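You operate a simulated robot arm through the tools that you are given. There is no shell and no other tool. Be economical: measure what you need, move in short steps, check, and stop when the job is done.

You run a simulated robot arm. Do the job below in one go: nothing can be reset, and whatever is moved stays where it is left.

JOB
Fold the tab of strip three to 30 degrees in the tab folder.
Fine: clamp it before you fold; wind back to flat before you free the clamp; the strip goes on the folded mat.
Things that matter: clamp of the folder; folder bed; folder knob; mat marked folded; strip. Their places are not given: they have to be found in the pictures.

The check looks at the end state, three seconds after you hand in, the way a careful person would. Anything else that was tipped, shoved, dropped, spilled or broken makes it a failure. Flat cloth is picked up by pressing the open fingertips on it (5 to 10 N) and closing them slowly along it; thin cloth reads only 2 to 8 mm in the jaws.

ROBOT AND FRAMES
A 6-joint arm with a two-finger parallel gripper, fixed in place. Base frame: the origin is at the foot of the arm, x ahead of it, y to its left, z up; the work surface is at about z = 0.82. Readings come in m, degrees, newtons and seconds.
With the tool pointing down near the work surface it reaches from about 0.26 to 0.68 m from the base axis. Its first joint turns from -66.0 to 66.0 degrees. Payload 2.9 kg.
Tool frame: the origin (TCP) lies between the finger pads and is the grasp point; the fingertips stand 0.03 m ahead of it; z points along the fingers, y is the line along which they close. Largest opening 0.11 m; finger width 0.02, thickness 0.01; the body of the gripper, 0.048 by 0.112 m, starts 0.055 m behind the TCP.
Orientation is told as [roll, pitch, yaw] about the base's x, y, z axes, in that order, counted from this pose: with the fingers straight down and closing along the base's y, the tool's x points along the base's -x, its y along +y and its z along -z.

CONTROLS
- The arm moves only by the tool apply_moves. Its argument "increments" is one flat list of numbers, 7 for each row, row after row: the shift along the tool's x, y, z in m, then the turn, a rotation vector about the tool's x, y, z in degrees, then the opening in per cent of the stroke, from 0 (shut) to 100 (fully open). In form: [dx, dy, dz, wx, wy, wz, gripper, dx, dy, dz, wx, wy, wz, gripper, ...]. A call has 1 to 12 rows; each row shifts and turns the commanded pose from where the row before left it, along the tool's axes as they then stand. Rows are played at 5 a second. More than 0.05 m and 8.6 degrees between two rows, or a gripper value outside its range, and nothing of the call is played. A pose out of reach is approached as far as the arm can. The call stops where the force on the tool passes 50 N (or 10 N more than at its start, if that is more) or the arm is blocked; 0.2 s more then pass. Each finger travels about 0.108 m/s and halts on what it meets, pressing with about 32 N; the grip force reading is that of the motor and also rises with nothing between the fingers. The clock runs only during rows and for 0.2 s after the last one: add rows that do not move to give the fingers time. The reply holds the time, the measured pose of the TCP, the force on the tool along the base axes, the opening and the grip force, in the units named above and with some noise, with the torque about the TCP (base axes, N m) and any sound that the robot's microphone picked up.
- Cameras (640 x 400 px; columns grow to the right, rows downward): "scene" is fixed at [0.0907, 0.4609, 1.3666]; the picture's right is [-0.50, -0.86, 0.00], its down [-0.62, 0.36, -0.70] and it looks along [0.60, -0.35, -0.72] (base axes); focal length 329 px, centre (320, 200). "wrist" rides on the gripper at [0.072, 0.017, -0.103] in the tool frame; the picture's right is [-0.23, 0.97, 0.00], its down [-0.76, -0.18, -0.62] and it looks along [-0.61, -0.14, 0.78] (tool axes); focal length 222 px, centre (320, 200).
- snapshot(camera): a new picture of that camera. It takes no simulated time.
- locate(camera, pixels): for up to 12 pixels [column, row] of the newest picture of that camera ("zoom" is the newest enlarged one), the place [x, y, z] in the base frame of the surface seen there, good to about 0.002 m. It takes no simulated time.
- close_up(camera, box): a new picture of the part [left, top, right, bottom] of that camera's present view, enlarged. It takes no simulated time.
- finish_job(): hands the job in; it is judged then, once.

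Work in short steps. Measure before you move; look again where a grasp or a placing could have gone wrong, and mend it. You have 80 turns and 34 pictures in all, those below and enlarged ones among them. Open the gripper and draw the arm clear of the work before you hand the job in, unless the task says otherwise; then end with one line.

The tools are called after "Call:" as name(argument=value, ...) on one line, values as JSON. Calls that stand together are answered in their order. apply_moves: Moves the arm, as the interface text tells. Its arguments: {"type":"object","properties":{"increments":{"type":"array","items":{"type":"number"}}},"required":["increments"]} The other tools are called the same way: snapshot (camera) takes a picture; locate (camera, pixels) gives the place of the surface under pixels of a picture; close_up (camera, box) takes an enlarged picture of a part of a camera's view; finish_job () hands the job in.

At the start:

```text
time: 0.0
position: [0.2676, 0.2435, 1.1272]
orientation: [0.0, 0.0, 0.0]
contact_force: [0.3, 0.7, -0.2]
torque: [0.02, 0.01, -0.01]
finger_gap: 0.1099
gripper_force: 0.0
```

scene: 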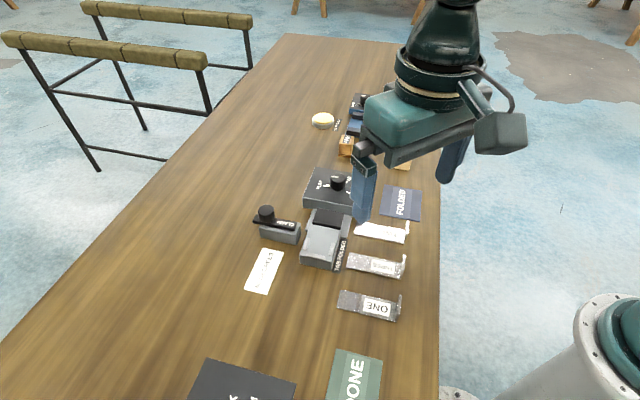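
wrist: 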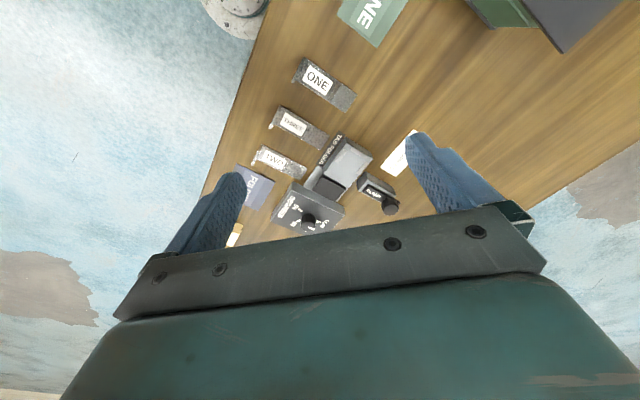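

The scene shows the folder near (325,240), strips at (370,305), (375,265), (383,232), and a folded mat at (402,203). I take an enlarged view of that area.

Call:
close_up(camera="scene", box=[230, 150, 450, 330])

Call:
close_up(camera="wrist", box=[220, 40, 420, 240])

```text
2.22 times, centred on (340, 240) of scene
```

zoom: 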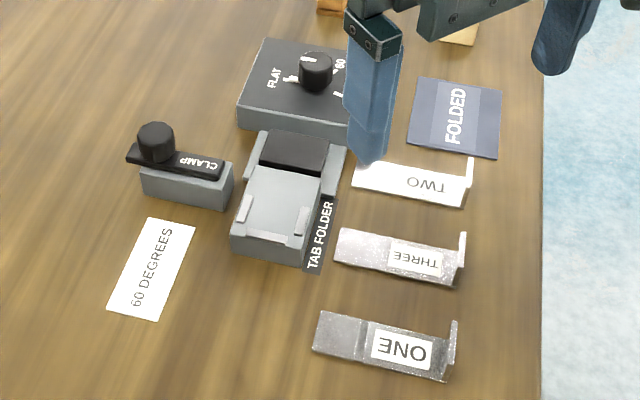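

```text
2.00 times, centred on (320, 140) of wrist
```

zoom: 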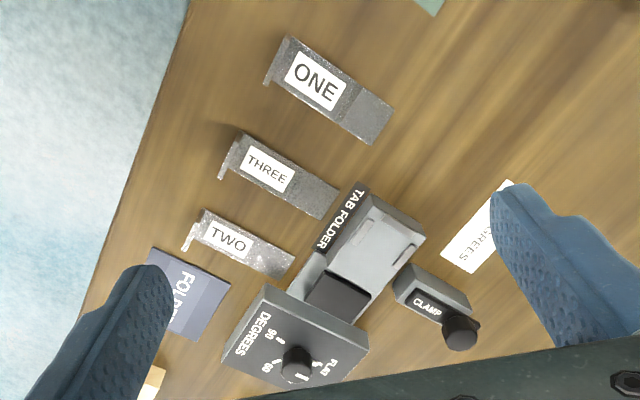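

Next I measure strip three, the folder bed, knob, clamp and mat using both views.

Call:
locate(camera="zoom", pixels=[[242, 135], [221, 176], [338, 188], [320, 216], [270, 172], [310, 190], [398, 227], [366, 265], [336, 292], [295, 358], [458, 328], [428, 305]])

Call:
locate(camera="scene", pixels=[[405, 256], [402, 277], [380, 267], [355, 266], [348, 255], [346, 268], [321, 241], [328, 218], [304, 246], [333, 250], [338, 180], [265, 210]])

```text
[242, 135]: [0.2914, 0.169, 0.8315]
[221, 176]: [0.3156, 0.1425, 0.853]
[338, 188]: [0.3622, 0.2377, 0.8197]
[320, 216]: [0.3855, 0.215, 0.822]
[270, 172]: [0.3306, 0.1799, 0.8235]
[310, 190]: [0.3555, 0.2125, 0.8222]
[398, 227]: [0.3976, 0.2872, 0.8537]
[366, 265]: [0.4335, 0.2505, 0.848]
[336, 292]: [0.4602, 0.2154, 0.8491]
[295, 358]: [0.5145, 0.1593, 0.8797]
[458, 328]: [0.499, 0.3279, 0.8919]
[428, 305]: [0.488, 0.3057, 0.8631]
```

```text
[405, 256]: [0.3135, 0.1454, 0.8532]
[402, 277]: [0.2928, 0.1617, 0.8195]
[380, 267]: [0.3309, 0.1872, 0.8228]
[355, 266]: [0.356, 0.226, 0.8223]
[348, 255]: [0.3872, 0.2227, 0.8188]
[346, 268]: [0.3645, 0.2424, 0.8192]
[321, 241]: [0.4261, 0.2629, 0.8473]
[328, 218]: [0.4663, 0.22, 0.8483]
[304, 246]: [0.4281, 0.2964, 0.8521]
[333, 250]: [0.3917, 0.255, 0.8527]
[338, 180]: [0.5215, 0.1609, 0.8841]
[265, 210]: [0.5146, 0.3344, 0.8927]
```

The strip's upright lip is at about (0.303,0.155), its axis runs about 45°, and the bed axis lies perpendicular to it. I move up and turn to yaw -45 for a close view of the folder and clamp.

Call:
apply_moves(increments=[-0.028, 0.014, 0.024, 0, 0, 0, 100, -0.028, 0.014, 0.024, 0, 0, 0, 100, -0.028, 0.014, 0.024, 0, 0, 0, 100, -0.028, 0.014, 0.024, 0, 0, 0, 100, 0, 0, 0, 0, 0, 7.5, 100, 0, 0, 0, 0, 0, 7.5, 100, 0, 0, 0, 0, 0, 7.5, 100, 0, 0, 0, 0, 0, 7.5, 100, 0, 0, 0, 0, 0, 7.5, 100, 0, 0, 0, 0, 0, 7.5, 100, 0, 0, 0, 0, 0, 0, 100])

Call:
snapshot(camera="wrist")

```text
time: 2.4
position: [0.3807, 0.2992, 1.0299]
orientation: [0.1, 0.0, -45.0]
contact_force: [0.5, -1.3, -0.6]
torque: [0.0, 0.03, 0.03]
finger_gap: 0.1102
gripper_force: 0.0
```

```text
29 pictures are left
```

wrist: 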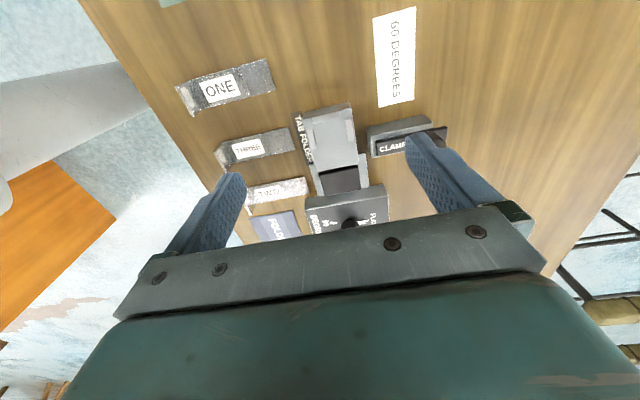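

The folder is at about (335,160) and the clamp at (405,140) in the wrist view. I enlarge both, and take the scene view now that the arm may be out of the way.

Call:
close_up(camera="wrist", box=[210, 90, 450, 240])

Call:
close_up(camera="scene", box=[245, 155, 425, 300])

```text
2.67 times, centred on (330, 165) of wrist
```

zoom: 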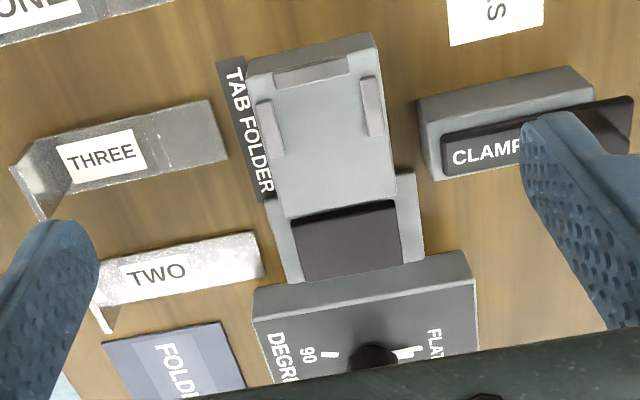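

```text
2.76 times, centred on (335, 228) of scene
```

zoom: 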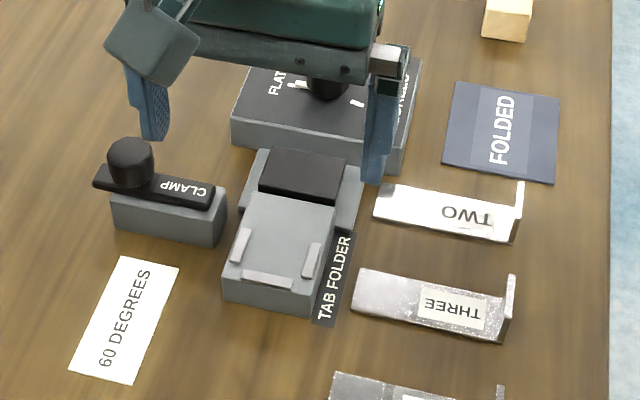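

Both views clearly show an end stop and two side guides on the bed, plus a clamp bar aimed at the bed. I measure these features in the enlarged scene picture.

Call:
locate(camera="zoom", pixels=[[267, 280], [240, 245], [312, 260], [285, 230], [256, 198], [336, 210], [305, 175], [185, 187], [118, 185], [130, 150], [207, 205], [328, 90]])

Call:
locate(camera="wrist", pixels=[[310, 117], [351, 123], [310, 133], [345, 125], [326, 114], [319, 170], [356, 164], [372, 145], [375, 155], [270, 149], [290, 130], [292, 151]])

Call:
locate(camera="scene", pixels=[[383, 188], [418, 193], [420, 219], [380, 213], [401, 204], [345, 270], [349, 255], [402, 259], [405, 258], [403, 280], [405, 273], [398, 262]])

```text
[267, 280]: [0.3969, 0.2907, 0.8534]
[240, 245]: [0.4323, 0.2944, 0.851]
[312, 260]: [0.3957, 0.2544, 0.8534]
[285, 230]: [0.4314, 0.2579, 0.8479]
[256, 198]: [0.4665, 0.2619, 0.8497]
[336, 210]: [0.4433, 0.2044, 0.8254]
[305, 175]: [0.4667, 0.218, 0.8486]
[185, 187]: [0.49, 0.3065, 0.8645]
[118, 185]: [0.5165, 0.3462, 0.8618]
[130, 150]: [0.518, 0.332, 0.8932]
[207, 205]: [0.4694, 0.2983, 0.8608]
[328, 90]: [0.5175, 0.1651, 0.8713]
```

```text
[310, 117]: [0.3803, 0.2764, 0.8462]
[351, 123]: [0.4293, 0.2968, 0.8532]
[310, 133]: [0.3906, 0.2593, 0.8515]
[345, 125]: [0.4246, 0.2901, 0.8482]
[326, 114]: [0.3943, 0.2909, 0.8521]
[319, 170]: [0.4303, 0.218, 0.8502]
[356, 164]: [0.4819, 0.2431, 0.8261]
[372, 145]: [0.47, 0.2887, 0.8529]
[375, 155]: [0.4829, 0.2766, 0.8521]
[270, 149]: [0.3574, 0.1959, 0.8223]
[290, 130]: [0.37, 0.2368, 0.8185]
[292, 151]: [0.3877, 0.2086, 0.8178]
```

```text
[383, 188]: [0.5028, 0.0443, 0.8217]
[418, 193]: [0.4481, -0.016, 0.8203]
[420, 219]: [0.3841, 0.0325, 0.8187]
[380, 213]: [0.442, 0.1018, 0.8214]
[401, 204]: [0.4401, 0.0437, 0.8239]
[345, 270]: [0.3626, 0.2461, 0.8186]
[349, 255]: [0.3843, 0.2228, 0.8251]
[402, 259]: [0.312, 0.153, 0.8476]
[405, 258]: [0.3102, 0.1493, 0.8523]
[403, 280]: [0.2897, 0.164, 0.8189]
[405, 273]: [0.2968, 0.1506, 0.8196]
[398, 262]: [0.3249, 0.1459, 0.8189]
```

I move over strip three's lip at (0.305,0.153) and hover for a close look.

Call:
apply_moves(increments=[-0.0125, -0.039, 0.02, 0, 0, 0, 100, -0.0125, -0.039, 0.02, 0, 0, 0, 100, -0.0125, -0.039, 0.025, 0, 0, 0, 100, -0.0125, -0.039, 0.025, 0, 0, 0, 100, 0, 0, 0, 0, 0, 0, 100])

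Call:
snapshot(camera="wrist")

```text
time: 3.6
position: [0.3041, 0.1548, 0.9412]
orientation: [0.0, 0.0, -45.0]
contact_force: [-0.4, -1.1, 0.1]
torque: [0.02, 0.0, 0.0]
finger_gap: 0.11
gripper_force: 0.0
```

```text
26 pictures are left
```

wrist: 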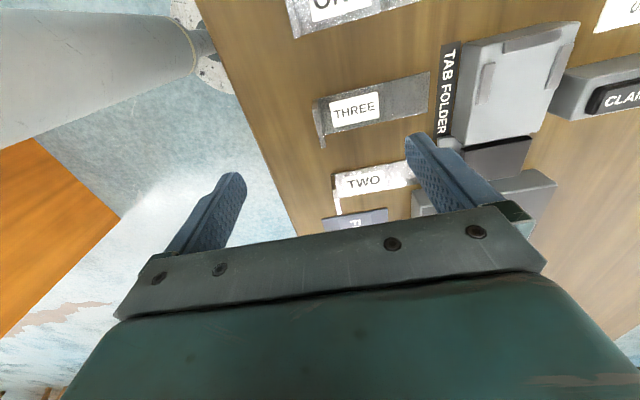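

I measure the lip, strip edges and bed guides from this nearer view (lip around (318,125), bed (510,85)).

Call:
close_up(camera="wrist", box=[300, 10, 620, 210])

```text
2.00 times, centred on (460, 110) of wrist
```

zoom: 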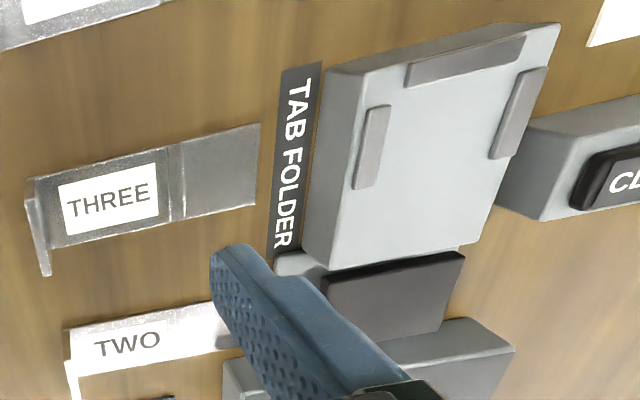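

I read out exact corners from this picture.

Call:
locate(camera="zoom", pixels=[[40, 185], [53, 245], [257, 128], [252, 202], [182, 147], [187, 214], [29, 183], [44, 270]])

Call:
locate(camera="zoom", pixels=[[391, 108], [376, 184], [518, 72], [487, 155], [412, 90], [518, 65], [337, 266], [465, 240], [350, 300], [445, 275], [335, 330], [325, 80]])

```text
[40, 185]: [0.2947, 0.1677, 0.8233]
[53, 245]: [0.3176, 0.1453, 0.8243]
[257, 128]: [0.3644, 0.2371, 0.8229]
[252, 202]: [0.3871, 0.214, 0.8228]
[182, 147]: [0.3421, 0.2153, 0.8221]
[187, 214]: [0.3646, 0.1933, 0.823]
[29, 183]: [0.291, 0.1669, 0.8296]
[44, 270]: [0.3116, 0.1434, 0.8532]
```

```text
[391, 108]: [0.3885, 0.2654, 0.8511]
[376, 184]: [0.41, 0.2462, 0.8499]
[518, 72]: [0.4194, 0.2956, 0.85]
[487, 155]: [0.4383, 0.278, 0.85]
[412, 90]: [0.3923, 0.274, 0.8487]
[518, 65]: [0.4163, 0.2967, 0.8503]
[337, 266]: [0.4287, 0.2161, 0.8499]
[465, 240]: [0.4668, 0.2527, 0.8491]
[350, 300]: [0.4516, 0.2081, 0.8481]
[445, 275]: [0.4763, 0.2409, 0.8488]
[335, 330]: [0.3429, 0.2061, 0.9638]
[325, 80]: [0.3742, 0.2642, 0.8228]
```

The lip is at about (0.304,0.156), with strip bottom 0.82 and lip top 0.853. The bed centre lies between the guides, and the end stop inner face is about 0.067 from the hinge, matching lip to crease. I descend so the fingertips sit at 0.832 and close on the lip.

Call:
apply_moves(increments=[0, 0, 0.04, 0, 0, 0, 100, 0, 0, 0.039, 0, 0, 0, 100, 0, 0, 0, 0, 0, 0, 60, 0, 0, 0, 0, 0, 0, 25, 0, 0, 0, 0, 0, 0, 15, 0, 0, 0, 0, 0, 0, 8, 0, 0, 0, 0, 0, 0, 0, 0, 0, 0, 0, 0, 0, 0, 0, 0, 0, 0, 0, 0, 0])

Call:
snapshot(camera="wrist")

```text
time: 5.6
position: [0.3038, 0.153, 0.8635]
orientation: [0.0, 0.0, -44.9]
contact_force: [-0.1, -0.4, -0.3]
torque: [-0.02, -0.01, 0.0]
finger_gap: 0.0038
gripper_force: 32.2
```

```text
24 pictures are left
```

wrist: 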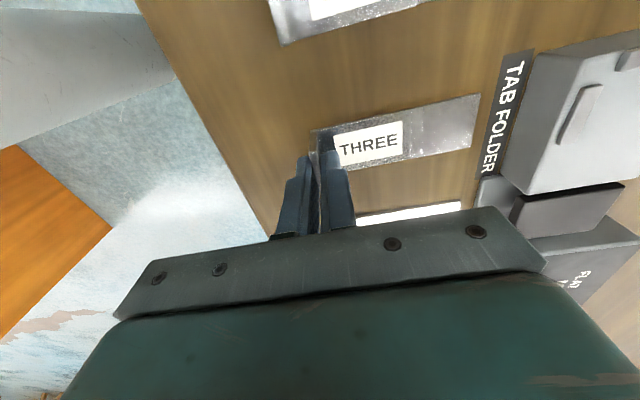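

The lip is held (3.8 mm gap). I lift 0.10 m, then turn -90° so the tab points to the knob end.

Call:
apply_moves(increments=[0, 0, -0.02, 0, 0, 0, 0, 0, 0, -0.04, 0, 0, 0, 0, 0, 0, -0.04, 0, 0, 0, 0, -0.02, 0.03, 0, 0, 0, 0, 0, -0.02, 0.03, 0, 0, 0, 0, 0, 0, 0, 0, 0, 0, 0, 0])

Call:
apply_moves(increments=[0, 0, 0, 0, 0, 7.53, 0, 0, 0, 0, 0, 0, 7.53, 0, 0, 0, 0, 0, 0, 7.53, 0, 0, 0, 0, 0, 0, 7.53, 0, 0, 0, 0, 0, 0, 7.53, 0, 0, 0, 0, 0, 0, 7.53, 0, 0, 0, 0, 0, 0, 7.53, 0, 0, 0, 0, 0, 0, 7.53, 0, 0, 0, 0, 0, 0, 7.53, 0, 0, 0, 0, 0, 0, 7.53, 0, 0, 0, 0, 0, 0, 7.53, 0, 0, 0, 0, 0, 0, 7.53, 0])

Call:
snapshot(camera="wrist")

```text
time: 7.0
position: [0.3771, 0.166, 0.9621]
orientation: [0.1, 0.1, -45.0]
contact_force: [0.2, 0.4, -0.4]
torque: [-0.02, 0.03, 0.03]
finger_gap: 0.0037
gripper_force: 32.4
```

```text
time: 9.6
position: [0.3776, 0.1677, 0.9613]
orientation: [0.1, 0.0, -135.5]
contact_force: [-0.5, 0.8, -0.3]
torque: [-0.02, 0.02, -0.02]
finger_gap: 0.0037
gripper_force: 31.7
```

```text
23 pictures are left
```

wrist: 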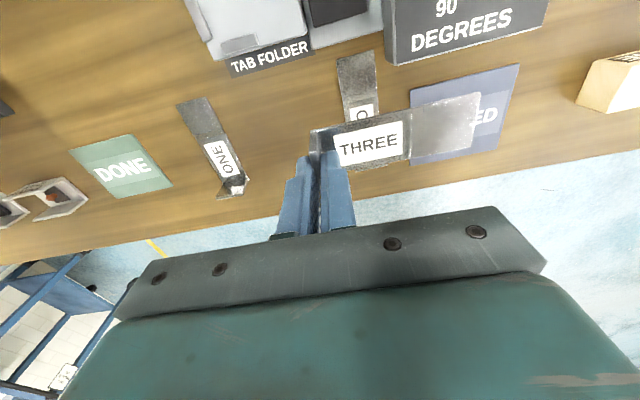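

The strip hangs level with the tab to the right. I measure its corners in hand before going over the bed.

Call:
close_up(camera="wrist", box=[290, 60, 530, 210])

Call:
locate(camera="wrist", pixels=[[477, 95], [471, 148], [408, 112], [409, 158], [335, 130], [342, 167], [313, 132], [318, 129]])

```text
2.67 times, centred on (410, 135) of wrist
```

zoom: 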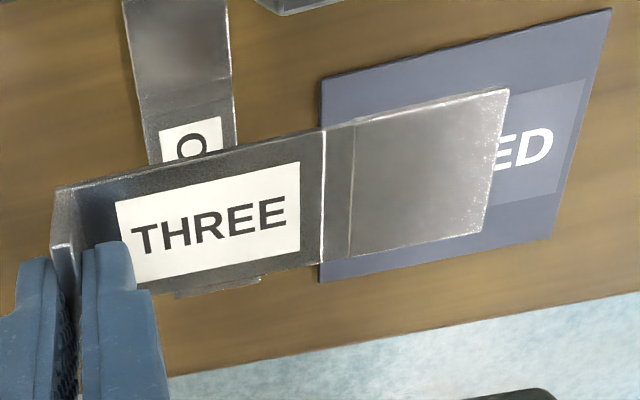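

```text
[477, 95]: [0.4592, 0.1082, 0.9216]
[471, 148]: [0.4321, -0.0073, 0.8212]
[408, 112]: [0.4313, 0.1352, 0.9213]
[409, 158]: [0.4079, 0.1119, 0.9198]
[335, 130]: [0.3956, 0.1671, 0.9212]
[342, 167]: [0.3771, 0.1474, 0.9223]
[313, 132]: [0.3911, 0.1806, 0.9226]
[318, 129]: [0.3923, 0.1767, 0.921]
```

The strip top is 40 mm below the TCP, its centre is within 1 mm of it, and the direction matches the bed. I move over the bed, about 5 mm clear of the end stop.

Call:
apply_moves(increments=[0.025, -0.0148, 0, 0, 0, 0, 0, 0.025, -0.0148, 0, 0, 0, 0, 0, 0.025, -0.0148, 0, 0, 0, 0, 0, 0.025, -0.0148, 0, 0, 0, 0, 0, 0, 0, 0.02, 0, 0, 0, 0, 0, 0, 0.02, 0, 0, 0, 0, 0, 0, 0, 0, 0, 0, 0])

Call:
close_up(camera="wrist", box=[260, 40, 540, 215])

Call:
snapshot(camera="scene")

```text
time: 11.2
position: [0.4059, 0.2807, 0.9212]
orientation: [0.0, 0.0, -135.4]
contact_force: [0.0, 0.4, -0.3]
torque: [0.02, -0.01, -0.02]
finger_gap: 0.0038
gripper_force: 32.3
```

```text
2.29 times, centred on (400, 128) of wrist
```

zoom: 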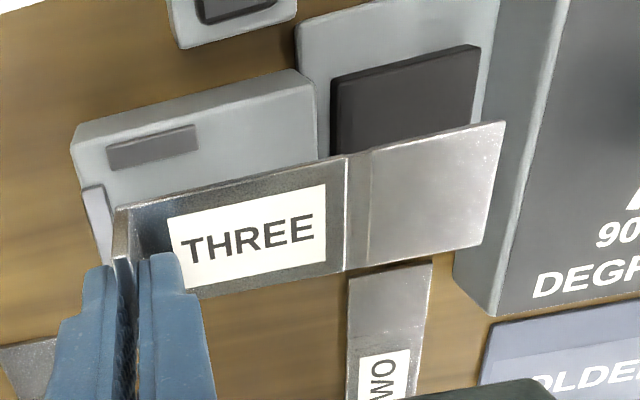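

```text
20 pictures are left
```

scene: 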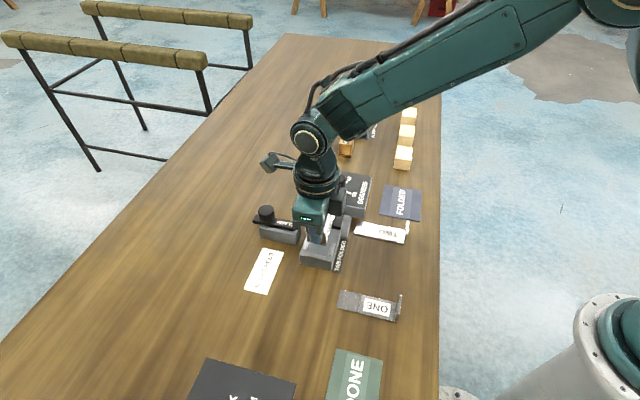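

I measure strip edges and the visible bed features (guide at (150,148), end stop at (95,220), hinge at (316,90)) in this same view to compare.

Call:
locate(camera="zoom", pixels=[[130, 207], [343, 158], [345, 268], [500, 126], [480, 243], [112, 167], [193, 149], [105, 195], [106, 230], [314, 85], [318, 140], [336, 85]])

```text
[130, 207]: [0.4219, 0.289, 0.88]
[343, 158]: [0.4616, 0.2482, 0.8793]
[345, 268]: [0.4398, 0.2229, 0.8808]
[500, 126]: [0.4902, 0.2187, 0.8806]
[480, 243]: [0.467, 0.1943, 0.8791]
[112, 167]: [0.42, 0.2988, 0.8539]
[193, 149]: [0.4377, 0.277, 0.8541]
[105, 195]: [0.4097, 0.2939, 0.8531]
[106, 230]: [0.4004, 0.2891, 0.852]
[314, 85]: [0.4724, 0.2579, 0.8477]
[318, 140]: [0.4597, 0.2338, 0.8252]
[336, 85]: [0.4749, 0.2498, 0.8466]
```

The strip is centred between the guides (0.4867 against 0.486), and its crease sits over the bed/leaf gap. I lower to touch, with the TCP at about 0.891.

Call:
apply_moves(increments=[0, 0, 0.015, 0, 0, 0, 0, 0, 0, 0.008, 0, 0, 0, 0, 0, 0, 0.004, 0, 0, 0, 0, 0, 0, 0.002, 0, 0, 0, 0, 0, 0, 0, 0, 0, 0, 0])

```text
time: 12.4
position: [0.4066, 0.2798, 0.8929]
orientation: [0.0, 0.0, -135.5]
contact_force: [-1.3, -0.8, 10.1]
torque: [-0.15, 0.06, -0.03]
finger_gap: 0.0037
gripper_force: 31.9
```

There is 10 N of contact at z 0.893, so the strip is on the bed. I ease up 1 mm and slide back 3 mm toward the end stop, watching the force.

Call:
apply_moves(increments=[0, 0, -0.001, 0, 0, 0, 0, 0, -0.0015, 0, 0, 0, 0, 0, 0, -0.0015, 0, 0, 0, 0, 0, 0, 0, 0, 0, 0, 0, 0])

Call:
close_up(camera="wrist", box=[260, 40, 540, 215])

```text
time: 13.4
position: [0.4047, 0.2824, 0.8927]
orientation: [0.0, 0.0, -135.3]
contact_force: [0.2, -0.4, 1.0]
torque: [0.02, -0.03, -0.01]
finger_gap: 0.0037
gripper_force: 31.7
```

```text
2.29 times, centred on (400, 128) of wrist
```

zoom: 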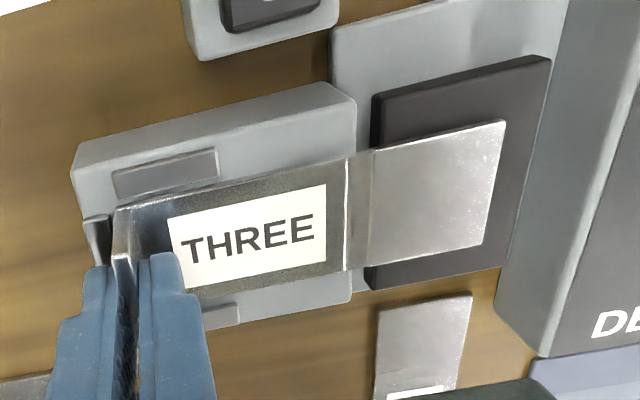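

The crease strip now exactly spans the gap between bed and leaf (348–372), and the lip is at the end stop. I settle it down by 1 mm, open a little and rise.

Call:
apply_moves(increments=[0, 0, 0.001, 0, 0, 0, 0, 0, 0, 0, 0, 0, 0, 0, 0, 0, 0, 0, 0, 0, 10, 0, 0, 0, 0, 0, 0, 25, 0, 0, 0, 0, 0, 0, 25, 0, 0, -0.03, 0, 0, 0, 25, 0, 0, -0.04, 0, 0, 0, 25, 0, 0, -0.04, 0, 0, 0, 25, 0, 0, 0, 0, 0, 0, 25])

Call:
close_up(camera="wrist", box=[260, 0, 580, 200])

```text
time: 15.4
position: [0.4029, 0.2832, 1.0041]
orientation: [0.0, 0.1, -135.3]
contact_force: [0.4, -0.2, 1.2]
torque: [0.02, 0.02, -0.01]
finger_gap: 0.0275
gripper_force: 0.1
```

```text
2.00 times, centred on (420, 100) of wrist
```

zoom: 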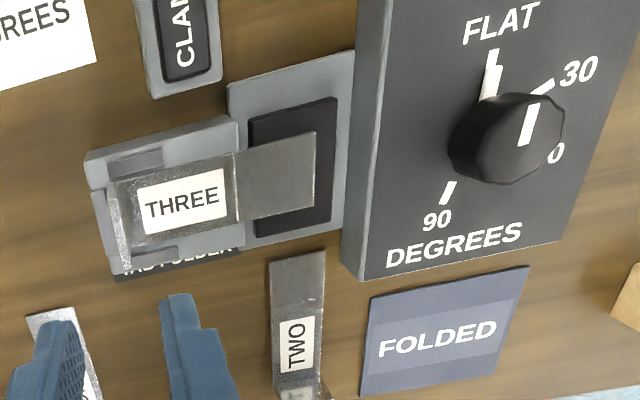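

The strip sits flat in the bed. Now I move over the clamp knob at (0.517,0.333) for a look.

Call:
apply_moves(increments=[0.03, 0.011, 0, 0, 0, 0, 60, 0.03, 0.011, 0, 0, 0, 0, 60, 0.028, 0.011, 0, 0, 0, 0, 60, 0.028, 0.011, 0, 0, 0, 0, 60, 0, 0, 0, 0, 0, 0, 60, 0, 0, 0, 0, 0, 0, 60])

Call:
snapshot(camera="wrist")

Call:
close_up(camera="scene", box=[240, 150, 440, 290])

```text
time: 16.8
position: [0.5181, 0.3327, 1.0027]
orientation: [-0.1, 0.1, -135.5]
contact_force: [0.3, -0.5, 0.4]
torque: [0.01, 0.02, 0.02]
finger_gap: 0.066
gripper_force: 0.1
```

```text
17 pictures are left
```

wrist: 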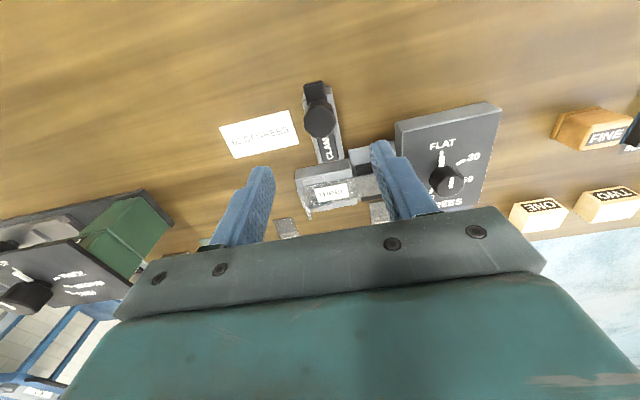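

```text
2.86 times, centred on (340, 220) of scene
```

zoom: 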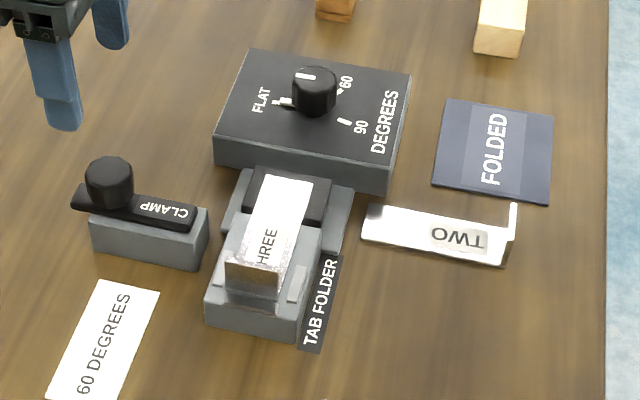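

The strip lies well in the bed. I measure the clamp knob and bar, the dial knob, and its marks.

Call:
locate(camera="zoom", pixels=[[108, 168], [108, 205], [92, 190], [130, 195], [80, 200], [185, 222], [140, 200], [313, 78], [305, 76], [345, 121], [275, 100], [314, 108]])

Call:
locate(camera="wrist", pixels=[[319, 113], [305, 122], [333, 118], [318, 83], [327, 155], [440, 158], [460, 162], [445, 180], [455, 176], [444, 173]])

```text
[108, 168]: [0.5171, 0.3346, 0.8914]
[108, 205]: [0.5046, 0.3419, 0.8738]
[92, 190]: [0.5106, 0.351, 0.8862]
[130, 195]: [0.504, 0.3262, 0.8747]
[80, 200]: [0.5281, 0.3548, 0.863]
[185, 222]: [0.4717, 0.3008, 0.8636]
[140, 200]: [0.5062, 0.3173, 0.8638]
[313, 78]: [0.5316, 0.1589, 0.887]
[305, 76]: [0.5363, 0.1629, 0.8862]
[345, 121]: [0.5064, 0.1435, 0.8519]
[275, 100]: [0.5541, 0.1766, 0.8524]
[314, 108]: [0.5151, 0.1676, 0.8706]
```

```text
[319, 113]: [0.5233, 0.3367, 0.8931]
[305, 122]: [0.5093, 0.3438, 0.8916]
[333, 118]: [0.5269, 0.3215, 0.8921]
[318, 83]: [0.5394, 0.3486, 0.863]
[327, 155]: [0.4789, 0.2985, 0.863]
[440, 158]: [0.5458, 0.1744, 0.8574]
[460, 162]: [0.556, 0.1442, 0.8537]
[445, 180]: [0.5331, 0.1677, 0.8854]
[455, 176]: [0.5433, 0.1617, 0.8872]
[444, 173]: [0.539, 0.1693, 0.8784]
```

The clamp knob centre is at (0.518,0.333), 28 mm across, with its top at 0.892 and the bar top at 0.863. I descend so the tips stop at 0.868 and close on it.

Call:
apply_moves(increments=[0, 0, 0.04, 0, 0, 0, 60, 0, 0, 0.04, 0, 0, 0, 60, 0, 0, 0.025, 0, 0, 0, 60, 0, 0, 0, 0, 0, 0, 40, 0, 0, 0, 0, 0, 0, 30, 0, 0, 0, 0, 0, 0, 20, 0, 0, 0, 0, 0, 0, 20])

```text
time: 18.4
position: [0.5166, 0.3327, 0.8964]
orientation: [0.0, -0.1, -135.3]
contact_force: [0.4, 1.0, -1.9]
torque: [-0.03, -0.44, 0.03]
finger_gap: 0.0316
gripper_force: 45.1
```

Gripped at 31.6 mm. I push it 6 mm towards the bed (-x of the tool) to see whether the bar slides.

Call:
apply_moves(increments=[-0.003, 0, 0, 0, 0, 0, 20, -0.003, 0, 0, 0, 0, 0, 20, 0, 0, 0, 0, 0, 0, 20])

```text
time: 19.2
position: [0.5126, 0.3299, 0.8953]
orientation: [0.0, 0.0, -135.3]
contact_force: [-3.3, 3.0, -3.9]
torque: [0.12, -0.7, -0.15]
finger_gap: 0.0313
gripper_force: 44.8
```

It slides with only a few newtons. I continue towards the bed in small rows.

Call:
apply_moves(increments=[-0.006, 0, 0, 0, 0, 0, 20, -0.006, 0, 0, 0, 0, 0, 20, -0.006, 0, 0, 0, 0, 0, 20, 0, 0, 0, 0, 0, 0, 20])

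Call:
close_up(camera="scene", box=[240, 150, 440, 290])

```text
time: 20.2
position: [0.4993, 0.3156, 0.8966]
orientation: [0.0, 0.0, -135.4]
contact_force: [-2.2, 1.6, -11.5]
torque: [0.1, -0.6, 0.21]
finger_gap: 0.0314
gripper_force: 44.4
```

```text
2.86 times, centred on (340, 220) of scene
```

zoom: 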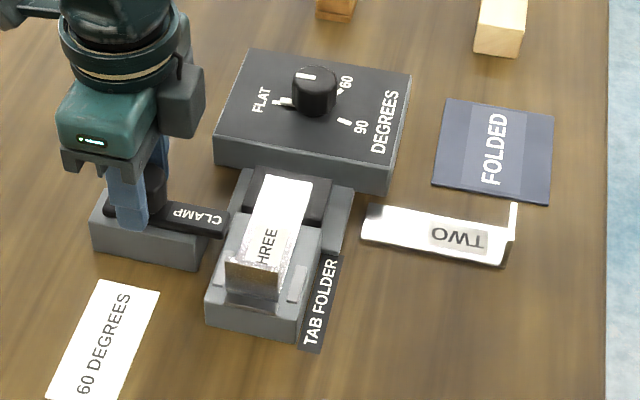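

The bar slides straight towards the bed. I lower 1 mm to relieve the upward pull and keep sliding.

Call:
apply_moves(increments=[-0.005, 0, 0.0008, 0, 0, 0, 20, -0.005, 0, 0, 0, 0, 0, 20, -0.005, 0, 0, 0, 0, 0, 20, -0.005, 0, 0, 0, 0, 0, 20, -0.005, 0, 0, 0, 0, 0, 20, 0, 0, 0, 0, 0, 0, 20])

Call:
close_up(camera="scene", box=[240, 150, 440, 290])

```text
time: 21.6
position: [0.483, 0.2972, 0.8962]
orientation: [-0.1, -0.1, -135.3]
contact_force: [-4.2, 4.0, -17.2]
torque: [-0.31, -0.29, -0.22]
finger_gap: 0.0314
gripper_force: 45.3
```

```text
2.86 times, centred on (340, 220) of scene
```

zoom: 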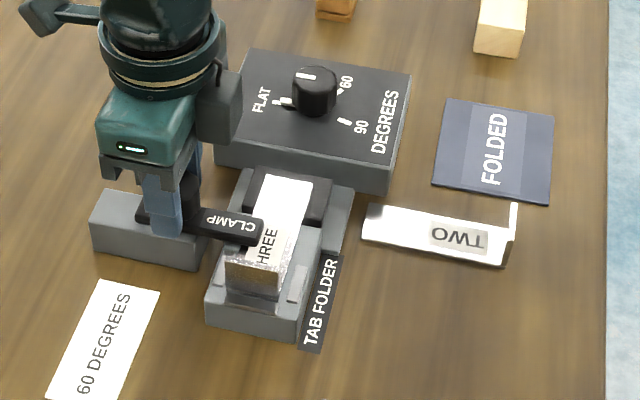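

The bar is now over the strip. A downward pull of 17 N shows the tool is held slightly high, so I lower 1.5 mm and go on until the stop.

Call:
apply_moves(increments=[0, -0.0005, 0.0015, 0, 0, 0, 20, -0.004, 0, 0, 0, 0, 0, 20, -0.004, 0, 0, 0, 0, 0, 20, -0.004, 0, 0, 0, 0, 0, 20, 0, 0, 0, 0, 0, 0, 20])

```text
time: 22.8
position: [0.4743, 0.2901, 0.8963]
orientation: [-0.1, 0.0, -135.3]
contact_force: [-5.7, 6.2, 1.5]
torque: [0.05, 0.54, -0.04]
finger_gap: 0.0315
gripper_force: 45.2
```

Travel so far is about 59 mm with a low force. I continue until it stops.

Call:
apply_moves(increments=[-0.003, -0.0005, 0, 0, 0, 0, 20, -0.003, 0, 0, 0, 0, 0, 20, -0.003, 0, 0, 0, 0, 0, 20, -0.003, 0, 0, 0, 0, 0, 20, 0, 0, 0, 0, 0, 0, 20])

Call:
close_up(camera="scene", box=[240, 150, 440, 290])

```text
time: 24.0
position: [0.4647, 0.2814, 0.8974]
orientation: [0.1, 0.1, -135.3]
contact_force: [-3.5, 3.2, 11.1]
torque: [0.82, -0.18, 0.03]
finger_gap: 0.0315
gripper_force: 45.3
```

```text
2.86 times, centred on (340, 220) of scene
```

zoom: 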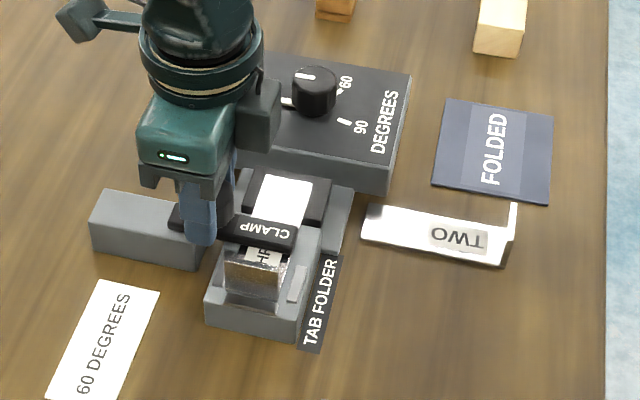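

The bar crosses most of the strip. I relieve z by 1 mm and seek the end stop of the slide.

Call:
apply_moves(increments=[0, 0, -0.001, 0, 0, 0, 20, -0.003, 0, 0, 0, 0, 0, 20, -0.003, 0, 0, 0, 0, 0, 20, -0.003, 0, 0, 0, 0, 0, 20, 0, 0, 0, 0, 0, 0, 20])

```text
time: 25.2
position: [0.4617, 0.2779, 0.8959]
orientation: [0.0, 0.7, -135.3]
contact_force: [26.4, 22.8, -12.8]
torque: [0.57, 0.1, 0.03]
finger_gap: 0.0313
gripper_force: 45.0
```

The reaction is 35 N along the slide, so it is at its stop. I relax the push by 4 mm, open and rise, then look.

Call:
apply_moves(increments=[0.0042, 0, 0.0005, 0, 0, 0, 20, 0, 0, 0, 0, 0, 0, 20, 0, 0, 0, 0, 0, 0, 35, 0, 0, 0, 0, 0, 0, 45, 0, 0, 0, 0, 0, 0, 45, 0, 0, -0.03, 0, 0, 0, 45, 0, 0, -0.04, 0, 0, 0, 45, 0, 0, -0.04, 0, 0, 0, 45, 0, 0, 0, 0, 0, 0, 45])

Call:
snapshot(camera="wrist")

```text
time: 27.2
position: [0.4628, 0.2786, 1.0066]
orientation: [0.0, 0.0, -135.3]
contact_force: [0.1, -0.7, 0.1]
torque: [-0.01, -0.01, -0.02]
finger_gap: 0.0497
gripper_force: 0.1
```

```text
12 pictures are left
```

wrist: 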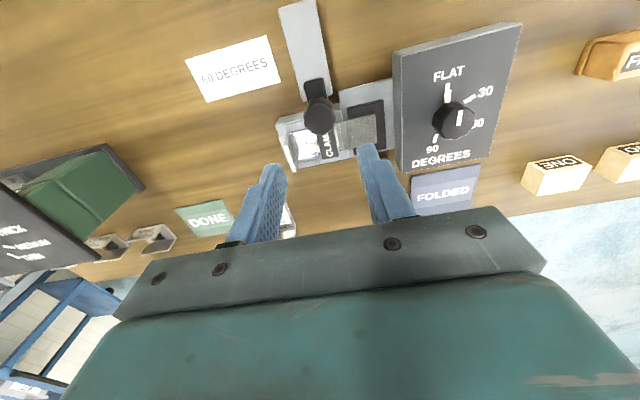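

The clamp is over the strip. Now I measure the dial knob and marks (knob at (454,121), FLAT mark (448,92), 30 (471,99), 90 (436,138)).

Call:
close_up(camera="wrist", box=[390, 60, 518, 140])

```text
5.00 times, centred on (454, 100) of wrist
```

zoom: 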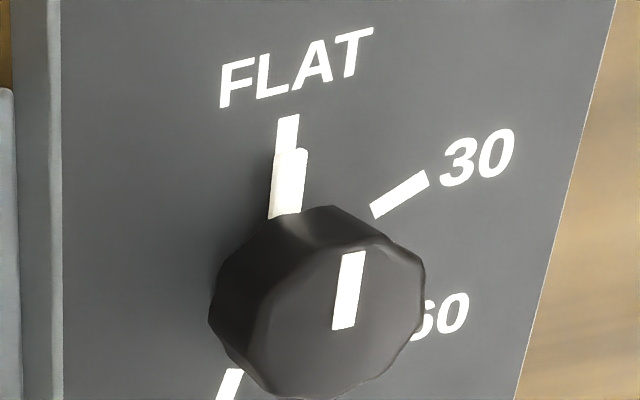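

Call:
locate(camera="zoom", pixels=[[352, 256], [343, 325], [340, 328], [270, 320], [422, 290], [330, 390], [287, 120], [285, 210], [375, 212], [425, 178], [226, 388], [288, 165]])

```text
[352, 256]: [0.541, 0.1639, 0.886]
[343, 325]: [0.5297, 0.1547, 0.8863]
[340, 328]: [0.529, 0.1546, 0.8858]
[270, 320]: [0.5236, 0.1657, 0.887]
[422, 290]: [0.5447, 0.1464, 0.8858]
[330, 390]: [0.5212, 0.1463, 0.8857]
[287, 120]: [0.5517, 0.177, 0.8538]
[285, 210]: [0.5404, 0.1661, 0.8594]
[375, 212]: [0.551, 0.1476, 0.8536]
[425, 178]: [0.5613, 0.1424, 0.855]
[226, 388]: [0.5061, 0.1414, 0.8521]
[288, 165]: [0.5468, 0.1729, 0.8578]
```

The dial knob centre is about (0.531,0.157), 29 mm across with its top at 0.886; 30 lies about 67° clockwise from FLAT. I turn the wrist to yaw -75 to leave room for the turn, then move above the knob.

Call:
apply_moves(increments=[0, 0, 0, 0, 0, -7.5, 45, 0, 0, 0, 0, 0, -7.5, 45, 0, 0, 0, 0, 0, -7.5, 45, 0, 0, 0, 0, 0, -7.5, 45, 0, 0, 0, 0, 0, -7.5, 45, 0, 0, 0, 0, 0, -7.5, 45, 0, 0, 0, 0, 0, -7.5, 45, 0, 0, 0, 0, 0, -7.5, 45, -0.0337, 0.0088, 0, 0, 0, 0, 45, -0.0337, 0.0088, 0, 0, 0, 0, 45, -0.0337, 0.0088, 0, 0, 0, 0, 45, -0.0337, 0.0088, 0, 0, 0, 0, 45])

Call:
apply_moves(increments=[0, 0, 0.04, 0, 0, 0, 45, 0, 0, 0, 0, 0, 0, 45, 0, 0, 0, 0, 0, 0, 45])

Call:
close_up(camera="wrist", box=[220, 50, 420, 175])

```text
time: 29.8
position: [0.5298, 0.156, 1.0071]
orientation: [0.0, 0.0, -75.3]
contact_force: [0.7, -0.1, 0.4]
torque: [0.01, 0.01, 0.0]
finger_gap: 0.0493
gripper_force: 0.2
```

```text
time: 30.6
position: [0.5291, 0.1555, 0.9659]
orientation: [0.0, 0.0, -75.5]
contact_force: [0.3, 0.1, 0.2]
torque: [0.01, 0.0, 0.0]
finger_gap: 0.0497
gripper_force: 0.0
```

```text
3.20 times, centred on (320, 112) of wrist
```

zoom: 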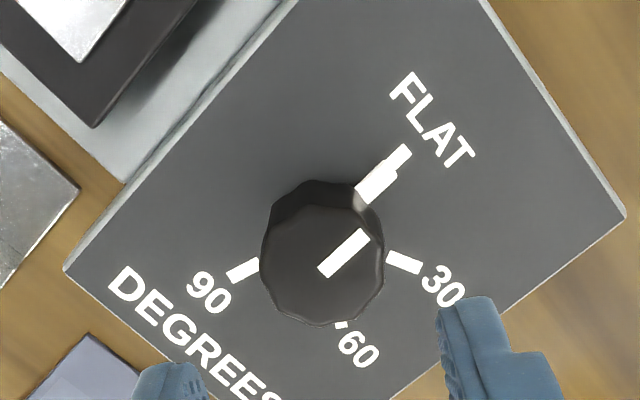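

This is a clear view of the dial. I measure the knob rim, pointer and all marks.

Call:
locate(camera="zoom", pixels=[[268, 262], [380, 262], [320, 320], [322, 212], [326, 272], [363, 235], [405, 150], [365, 195], [391, 257], [417, 268], [232, 277], [256, 263]])

Call:
locate(camera="zoom", pixels=[[340, 324], [345, 329], [278, 298], [366, 298], [370, 225], [275, 230]])

```text
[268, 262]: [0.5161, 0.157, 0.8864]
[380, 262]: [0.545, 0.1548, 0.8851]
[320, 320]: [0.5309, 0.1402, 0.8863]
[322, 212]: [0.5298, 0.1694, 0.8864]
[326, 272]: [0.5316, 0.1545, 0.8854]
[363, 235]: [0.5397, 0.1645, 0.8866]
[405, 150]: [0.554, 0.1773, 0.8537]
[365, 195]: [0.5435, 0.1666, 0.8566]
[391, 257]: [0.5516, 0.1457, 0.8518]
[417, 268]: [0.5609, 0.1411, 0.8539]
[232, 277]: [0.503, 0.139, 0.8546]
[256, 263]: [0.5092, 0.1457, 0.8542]
```

```text
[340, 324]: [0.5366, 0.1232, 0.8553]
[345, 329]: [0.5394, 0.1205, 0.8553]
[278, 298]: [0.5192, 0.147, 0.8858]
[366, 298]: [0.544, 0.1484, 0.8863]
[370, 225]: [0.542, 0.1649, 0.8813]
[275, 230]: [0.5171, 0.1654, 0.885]
```

Knob centre is (0.5306,0.155); FLAT is at about 44° and 30 at about -24°. I descend on the knob and grip it.

Call:
apply_moves(increments=[-0.0009, 0.0013, 0.03, 0, 0, 0, 45, 0, 0, 0.04, 0, 0, 0, 45, 0, 0, 0, 0, 0, 0, 45, 0, 0, 0, 0, 0, 0, 35, 0, 0, 0, 0, 0, 0, 28, 0, 0, 0, 0, 0, 0, 20, 0, 0, 0, 0, 0, 0, 20])

```text
time: 32.2
position: [0.5308, 0.1569, 0.8945]
orientation: [-0.5, 0.1, -75.3]
contact_force: [-24.4, -6.2, 2.8]
torque: [0.03, -0.2, -0.07]
finger_gap: 0.0337
gripper_force: 44.8
```

Gripped, with a 24 N sideways load, so I shift 3 mm along the closing line to relieve it.

Call:
apply_moves(increments=[0, -0.003, 0, 0, 0, 0, 20, 0, 0, 0, 0, 0, 0, 20])

```text
time: 32.8
position: [0.5298, 0.158, 0.8966]
orientation: [0.2, 0.0, -75.3]
contact_force: [1.8, 5.9, -9.1]
torque: [-0.4, 0.47, -0.06]
finger_gap: 0.0336
gripper_force: 44.8
```

Load is relieved. I turn the first 22° clockwise (tool +z).

Call:
apply_moves(increments=[0, 0, 0, 0, 0, 5.5, 20, 0, 0, 0, 0, 0, 5.5, 20, 0, 0, 0, 0, 0, 5.5, 20, 0, 0, 0, 0, 0, 5.5, 20, 0, 0, 0, 0, 0, 0, 20])

Call:
close_up(camera="wrist", box=[220, 50, 540, 250])

```text
time: 34.0
position: [0.5306, 0.159, 0.8969]
orientation: [0.3, 0.2, -97.3]
contact_force: [25.0, 21.5, -13.0]
torque: [0.16, 0.42, 0.04]
finger_gap: 0.0335
gripper_force: 45.0
```

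```text
2.00 times, centred on (380, 150) of wrist
```

zoom: 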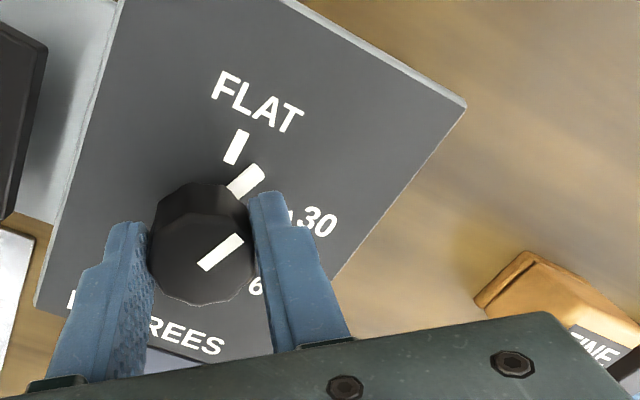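

The pointer follows the gripper. I relieve the 33 N side load with a small shift, then continue turning by another 22°.

Call:
apply_moves(increments=[0.0015, 0.0015, 0, 0, 0, 0, 20, 0.0005, 0.001, 0.0007, 0, 0, 5.5, 20, 0, 0.001, 0, 0, 0, 5.5, 20, 0, 0.001, 0, 0, 0, 5.5, 20, 0, 0, 0, 0, 0, 0, 20])

```text
time: 35.2
position: [0.5302, 0.1575, 0.896]
orientation: [-0.1, 0.0, -113.9]
contact_force: [-12.5, 8.1, 22.2]
torque: [-0.14, 0.17, 0.0]
finger_gap: 0.0333
gripper_force: 45.1
```

38.6° turned so far. I continue with 28° more, raising 1 mm to take off the vertical load.

Call:
apply_moves(increments=[0, 0, -0.001, 0, 0, 0, 20, 0, 0, 0, 0, 0, 5.6, 20, 0, 0, 0, 0, 0, 5.6, 20, 0, 0, 0, 0, 0, 5.6, 20, 0, 0, 0, 0, 0, 5.6, 20, 0, 0, 0, 0, 0, 0, 20])

Call:
close_up(camera="wrist", box=[220, 50, 540, 250])

```text
time: 36.6
position: [0.5316, 0.1575, 0.8961]
orientation: [-0.2, -0.1, -136.2]
contact_force: [-22.0, 11.4, 22.5]
torque: [0.14, 0.01, -0.04]
finger_gap: 0.0335
gripper_force: 44.5
```

```text
2.00 times, centred on (380, 150) of wrist
```

zoom: 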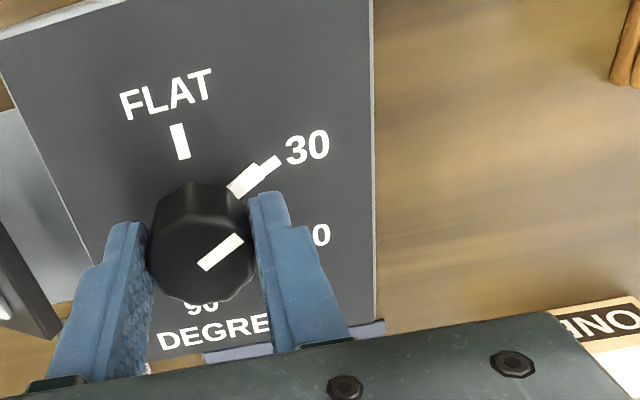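

The pointer is close to the 30 mark (pointer (232,190)–(260,170), mark end (278,159)). I measure their angles.

Call:
locate(camera="zoom", pixels=[[236, 190], [247, 180], [258, 170], [270, 166], [277, 160], [274, 163], [181, 127], [179, 155], [206, 265], [240, 239], [264, 174], [268, 163]])

Call:
close_up(camera="wrist", box=[310, 110, 390, 160])

```text
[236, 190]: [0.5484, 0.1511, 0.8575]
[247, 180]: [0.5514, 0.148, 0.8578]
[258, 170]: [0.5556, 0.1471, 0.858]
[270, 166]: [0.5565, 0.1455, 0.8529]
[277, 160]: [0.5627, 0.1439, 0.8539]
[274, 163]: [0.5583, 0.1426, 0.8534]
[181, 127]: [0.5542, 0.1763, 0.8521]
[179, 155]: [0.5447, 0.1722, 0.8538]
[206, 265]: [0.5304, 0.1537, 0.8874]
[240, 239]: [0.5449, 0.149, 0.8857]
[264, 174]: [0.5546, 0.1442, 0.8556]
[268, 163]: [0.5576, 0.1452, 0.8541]
```

```text
8.00 times, centred on (350, 135) of wrist
```

zoom: 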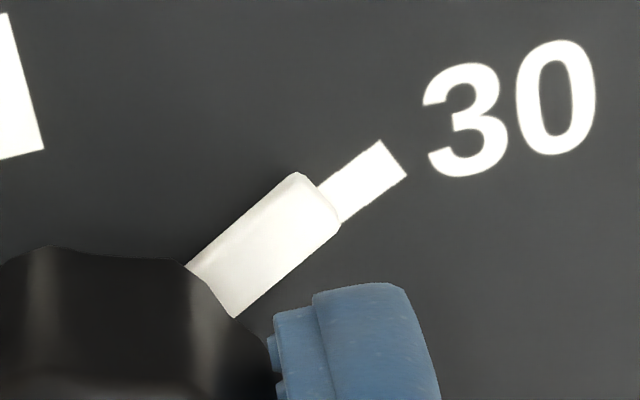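

The pointer direction is about 5° short of the mark (40.4° against 36.1° in the picture; measured -18° against about -23°). I turn 5° more and check.

Call:
apply_moves(increments=[-0.0005, -0.001, -0.001, 0, 0, 2.5, 20, 0, -0.0005, 0, 0, 0, 2.5, 20, 0, 0, 0, 0, 0, 0, 20])

Call:
close_up(camera="wrist", box=[310, 110, 390, 160])

```text
time: 37.4
position: [0.5314, 0.1577, 0.8962]
orientation: [0.0, -0.1, -141.4]
contact_force: [-2.8, 7.3, 3.0]
torque: [0.64, 0.38, 0.04]
finger_gap: 0.0334
gripper_force: 44.5
```

```text
8.00 times, centred on (350, 135) of wrist
```

zoom: 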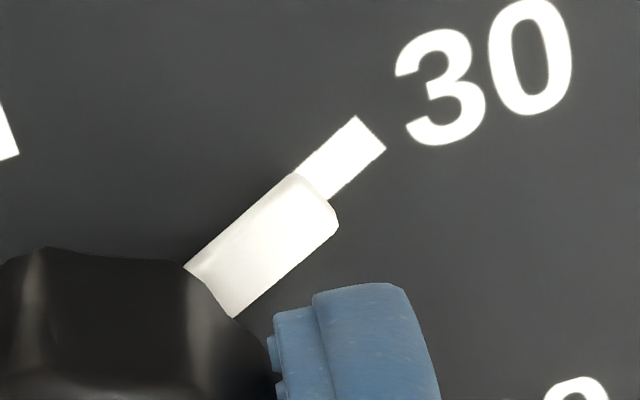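

The pointer is now parallel to the 30 mark (41.3° against 41.7°). Fold made; I wind back the same 65.9° to FLAT.

Call:
apply_moves(increments=[0, 0, 0, 0, 0, -5.5, 20, 0, 0, 0, 0, 0, -5.5, 20, 0, 0, 0, 0, 0, -5.5, 20, 0, 0, 0, 0, 0, -5.5, 20, 0, 0, 0, 0, 0, -5.5, 20, 0, 0, 0, 0, 0, -5.5, 20, 0, 0, 0, 0, 0, 0, 20])

```text
time: 39.0
position: [0.5311, 0.1582, 0.8966]
orientation: [-0.2, -0.1, -108.3]
contact_force: [-0.9, 3.4, -15.5]
torque: [-0.34, -0.49, 0.0]
finger_gap: 0.0334
gripper_force: 44.9
```

Loads are low; I wind the remaining 33° to FLAT.

Call:
apply_moves(increments=[0, 0, 0.001, 0, 0, -5.5, 20, 0, 0, 0, 0, 0, -5.5, 20, 0, 0, 0, 0, 0, -5.5, 20, 0, 0, 0, 0, 0, -5.5, 20, 0, 0, 0, 0, 0, -5.5, 20, 0, 0, 0, 0, 0, -5.4, 20, 0, 0, 0, 0, 0, 0, 20])

Call:
snapshot(camera="wrist")

```text
time: 40.6
position: [0.5295, 0.1582, 0.8956]
orientation: [-0.2, -0.1, -75.2]
contact_force: [-26.5, 6.6, 6.0]
torque: [0.02, -0.14, -0.46]
finger_gap: 0.0336
gripper_force: 44.5
```

```text
5 pictures are left
```

wrist: 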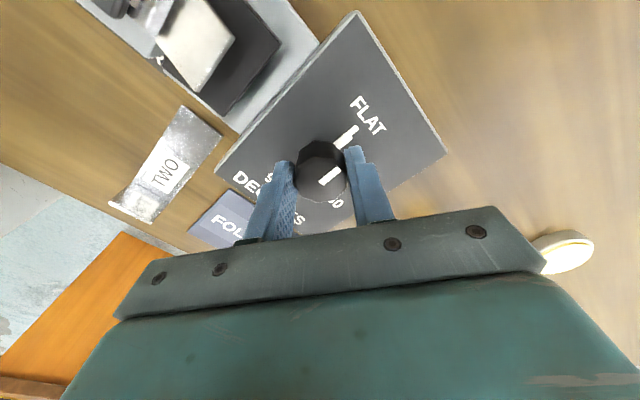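

Torque -0.46 N m shows the knob is against its FLAT stop. The tab at (200,45) looks raised, so I measure its slope.

Call:
locate(camera="wrist", pixels=[[207, 85], [198, 88], [226, 45], [200, 50], [195, 55], [185, 38], [210, 30], [165, 35], [190, 12], [215, 40], [180, 60], [240, 80]])

Call:
close_up(camera="wrist", box=[80, 0, 304, 140])

```text
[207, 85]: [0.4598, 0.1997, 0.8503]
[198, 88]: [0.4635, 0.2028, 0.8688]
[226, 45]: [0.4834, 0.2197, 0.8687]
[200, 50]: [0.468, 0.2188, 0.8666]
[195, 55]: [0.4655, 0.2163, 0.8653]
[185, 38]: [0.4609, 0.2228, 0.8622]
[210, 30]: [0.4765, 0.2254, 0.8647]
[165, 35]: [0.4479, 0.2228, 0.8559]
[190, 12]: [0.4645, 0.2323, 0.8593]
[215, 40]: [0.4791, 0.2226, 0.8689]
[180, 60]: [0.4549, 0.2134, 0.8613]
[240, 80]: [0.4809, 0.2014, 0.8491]
```

```text
2.86 times, centred on (192, 70) of wrist
```

zoom: 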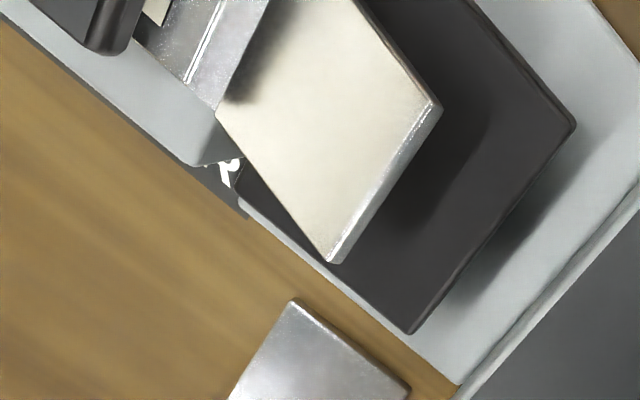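

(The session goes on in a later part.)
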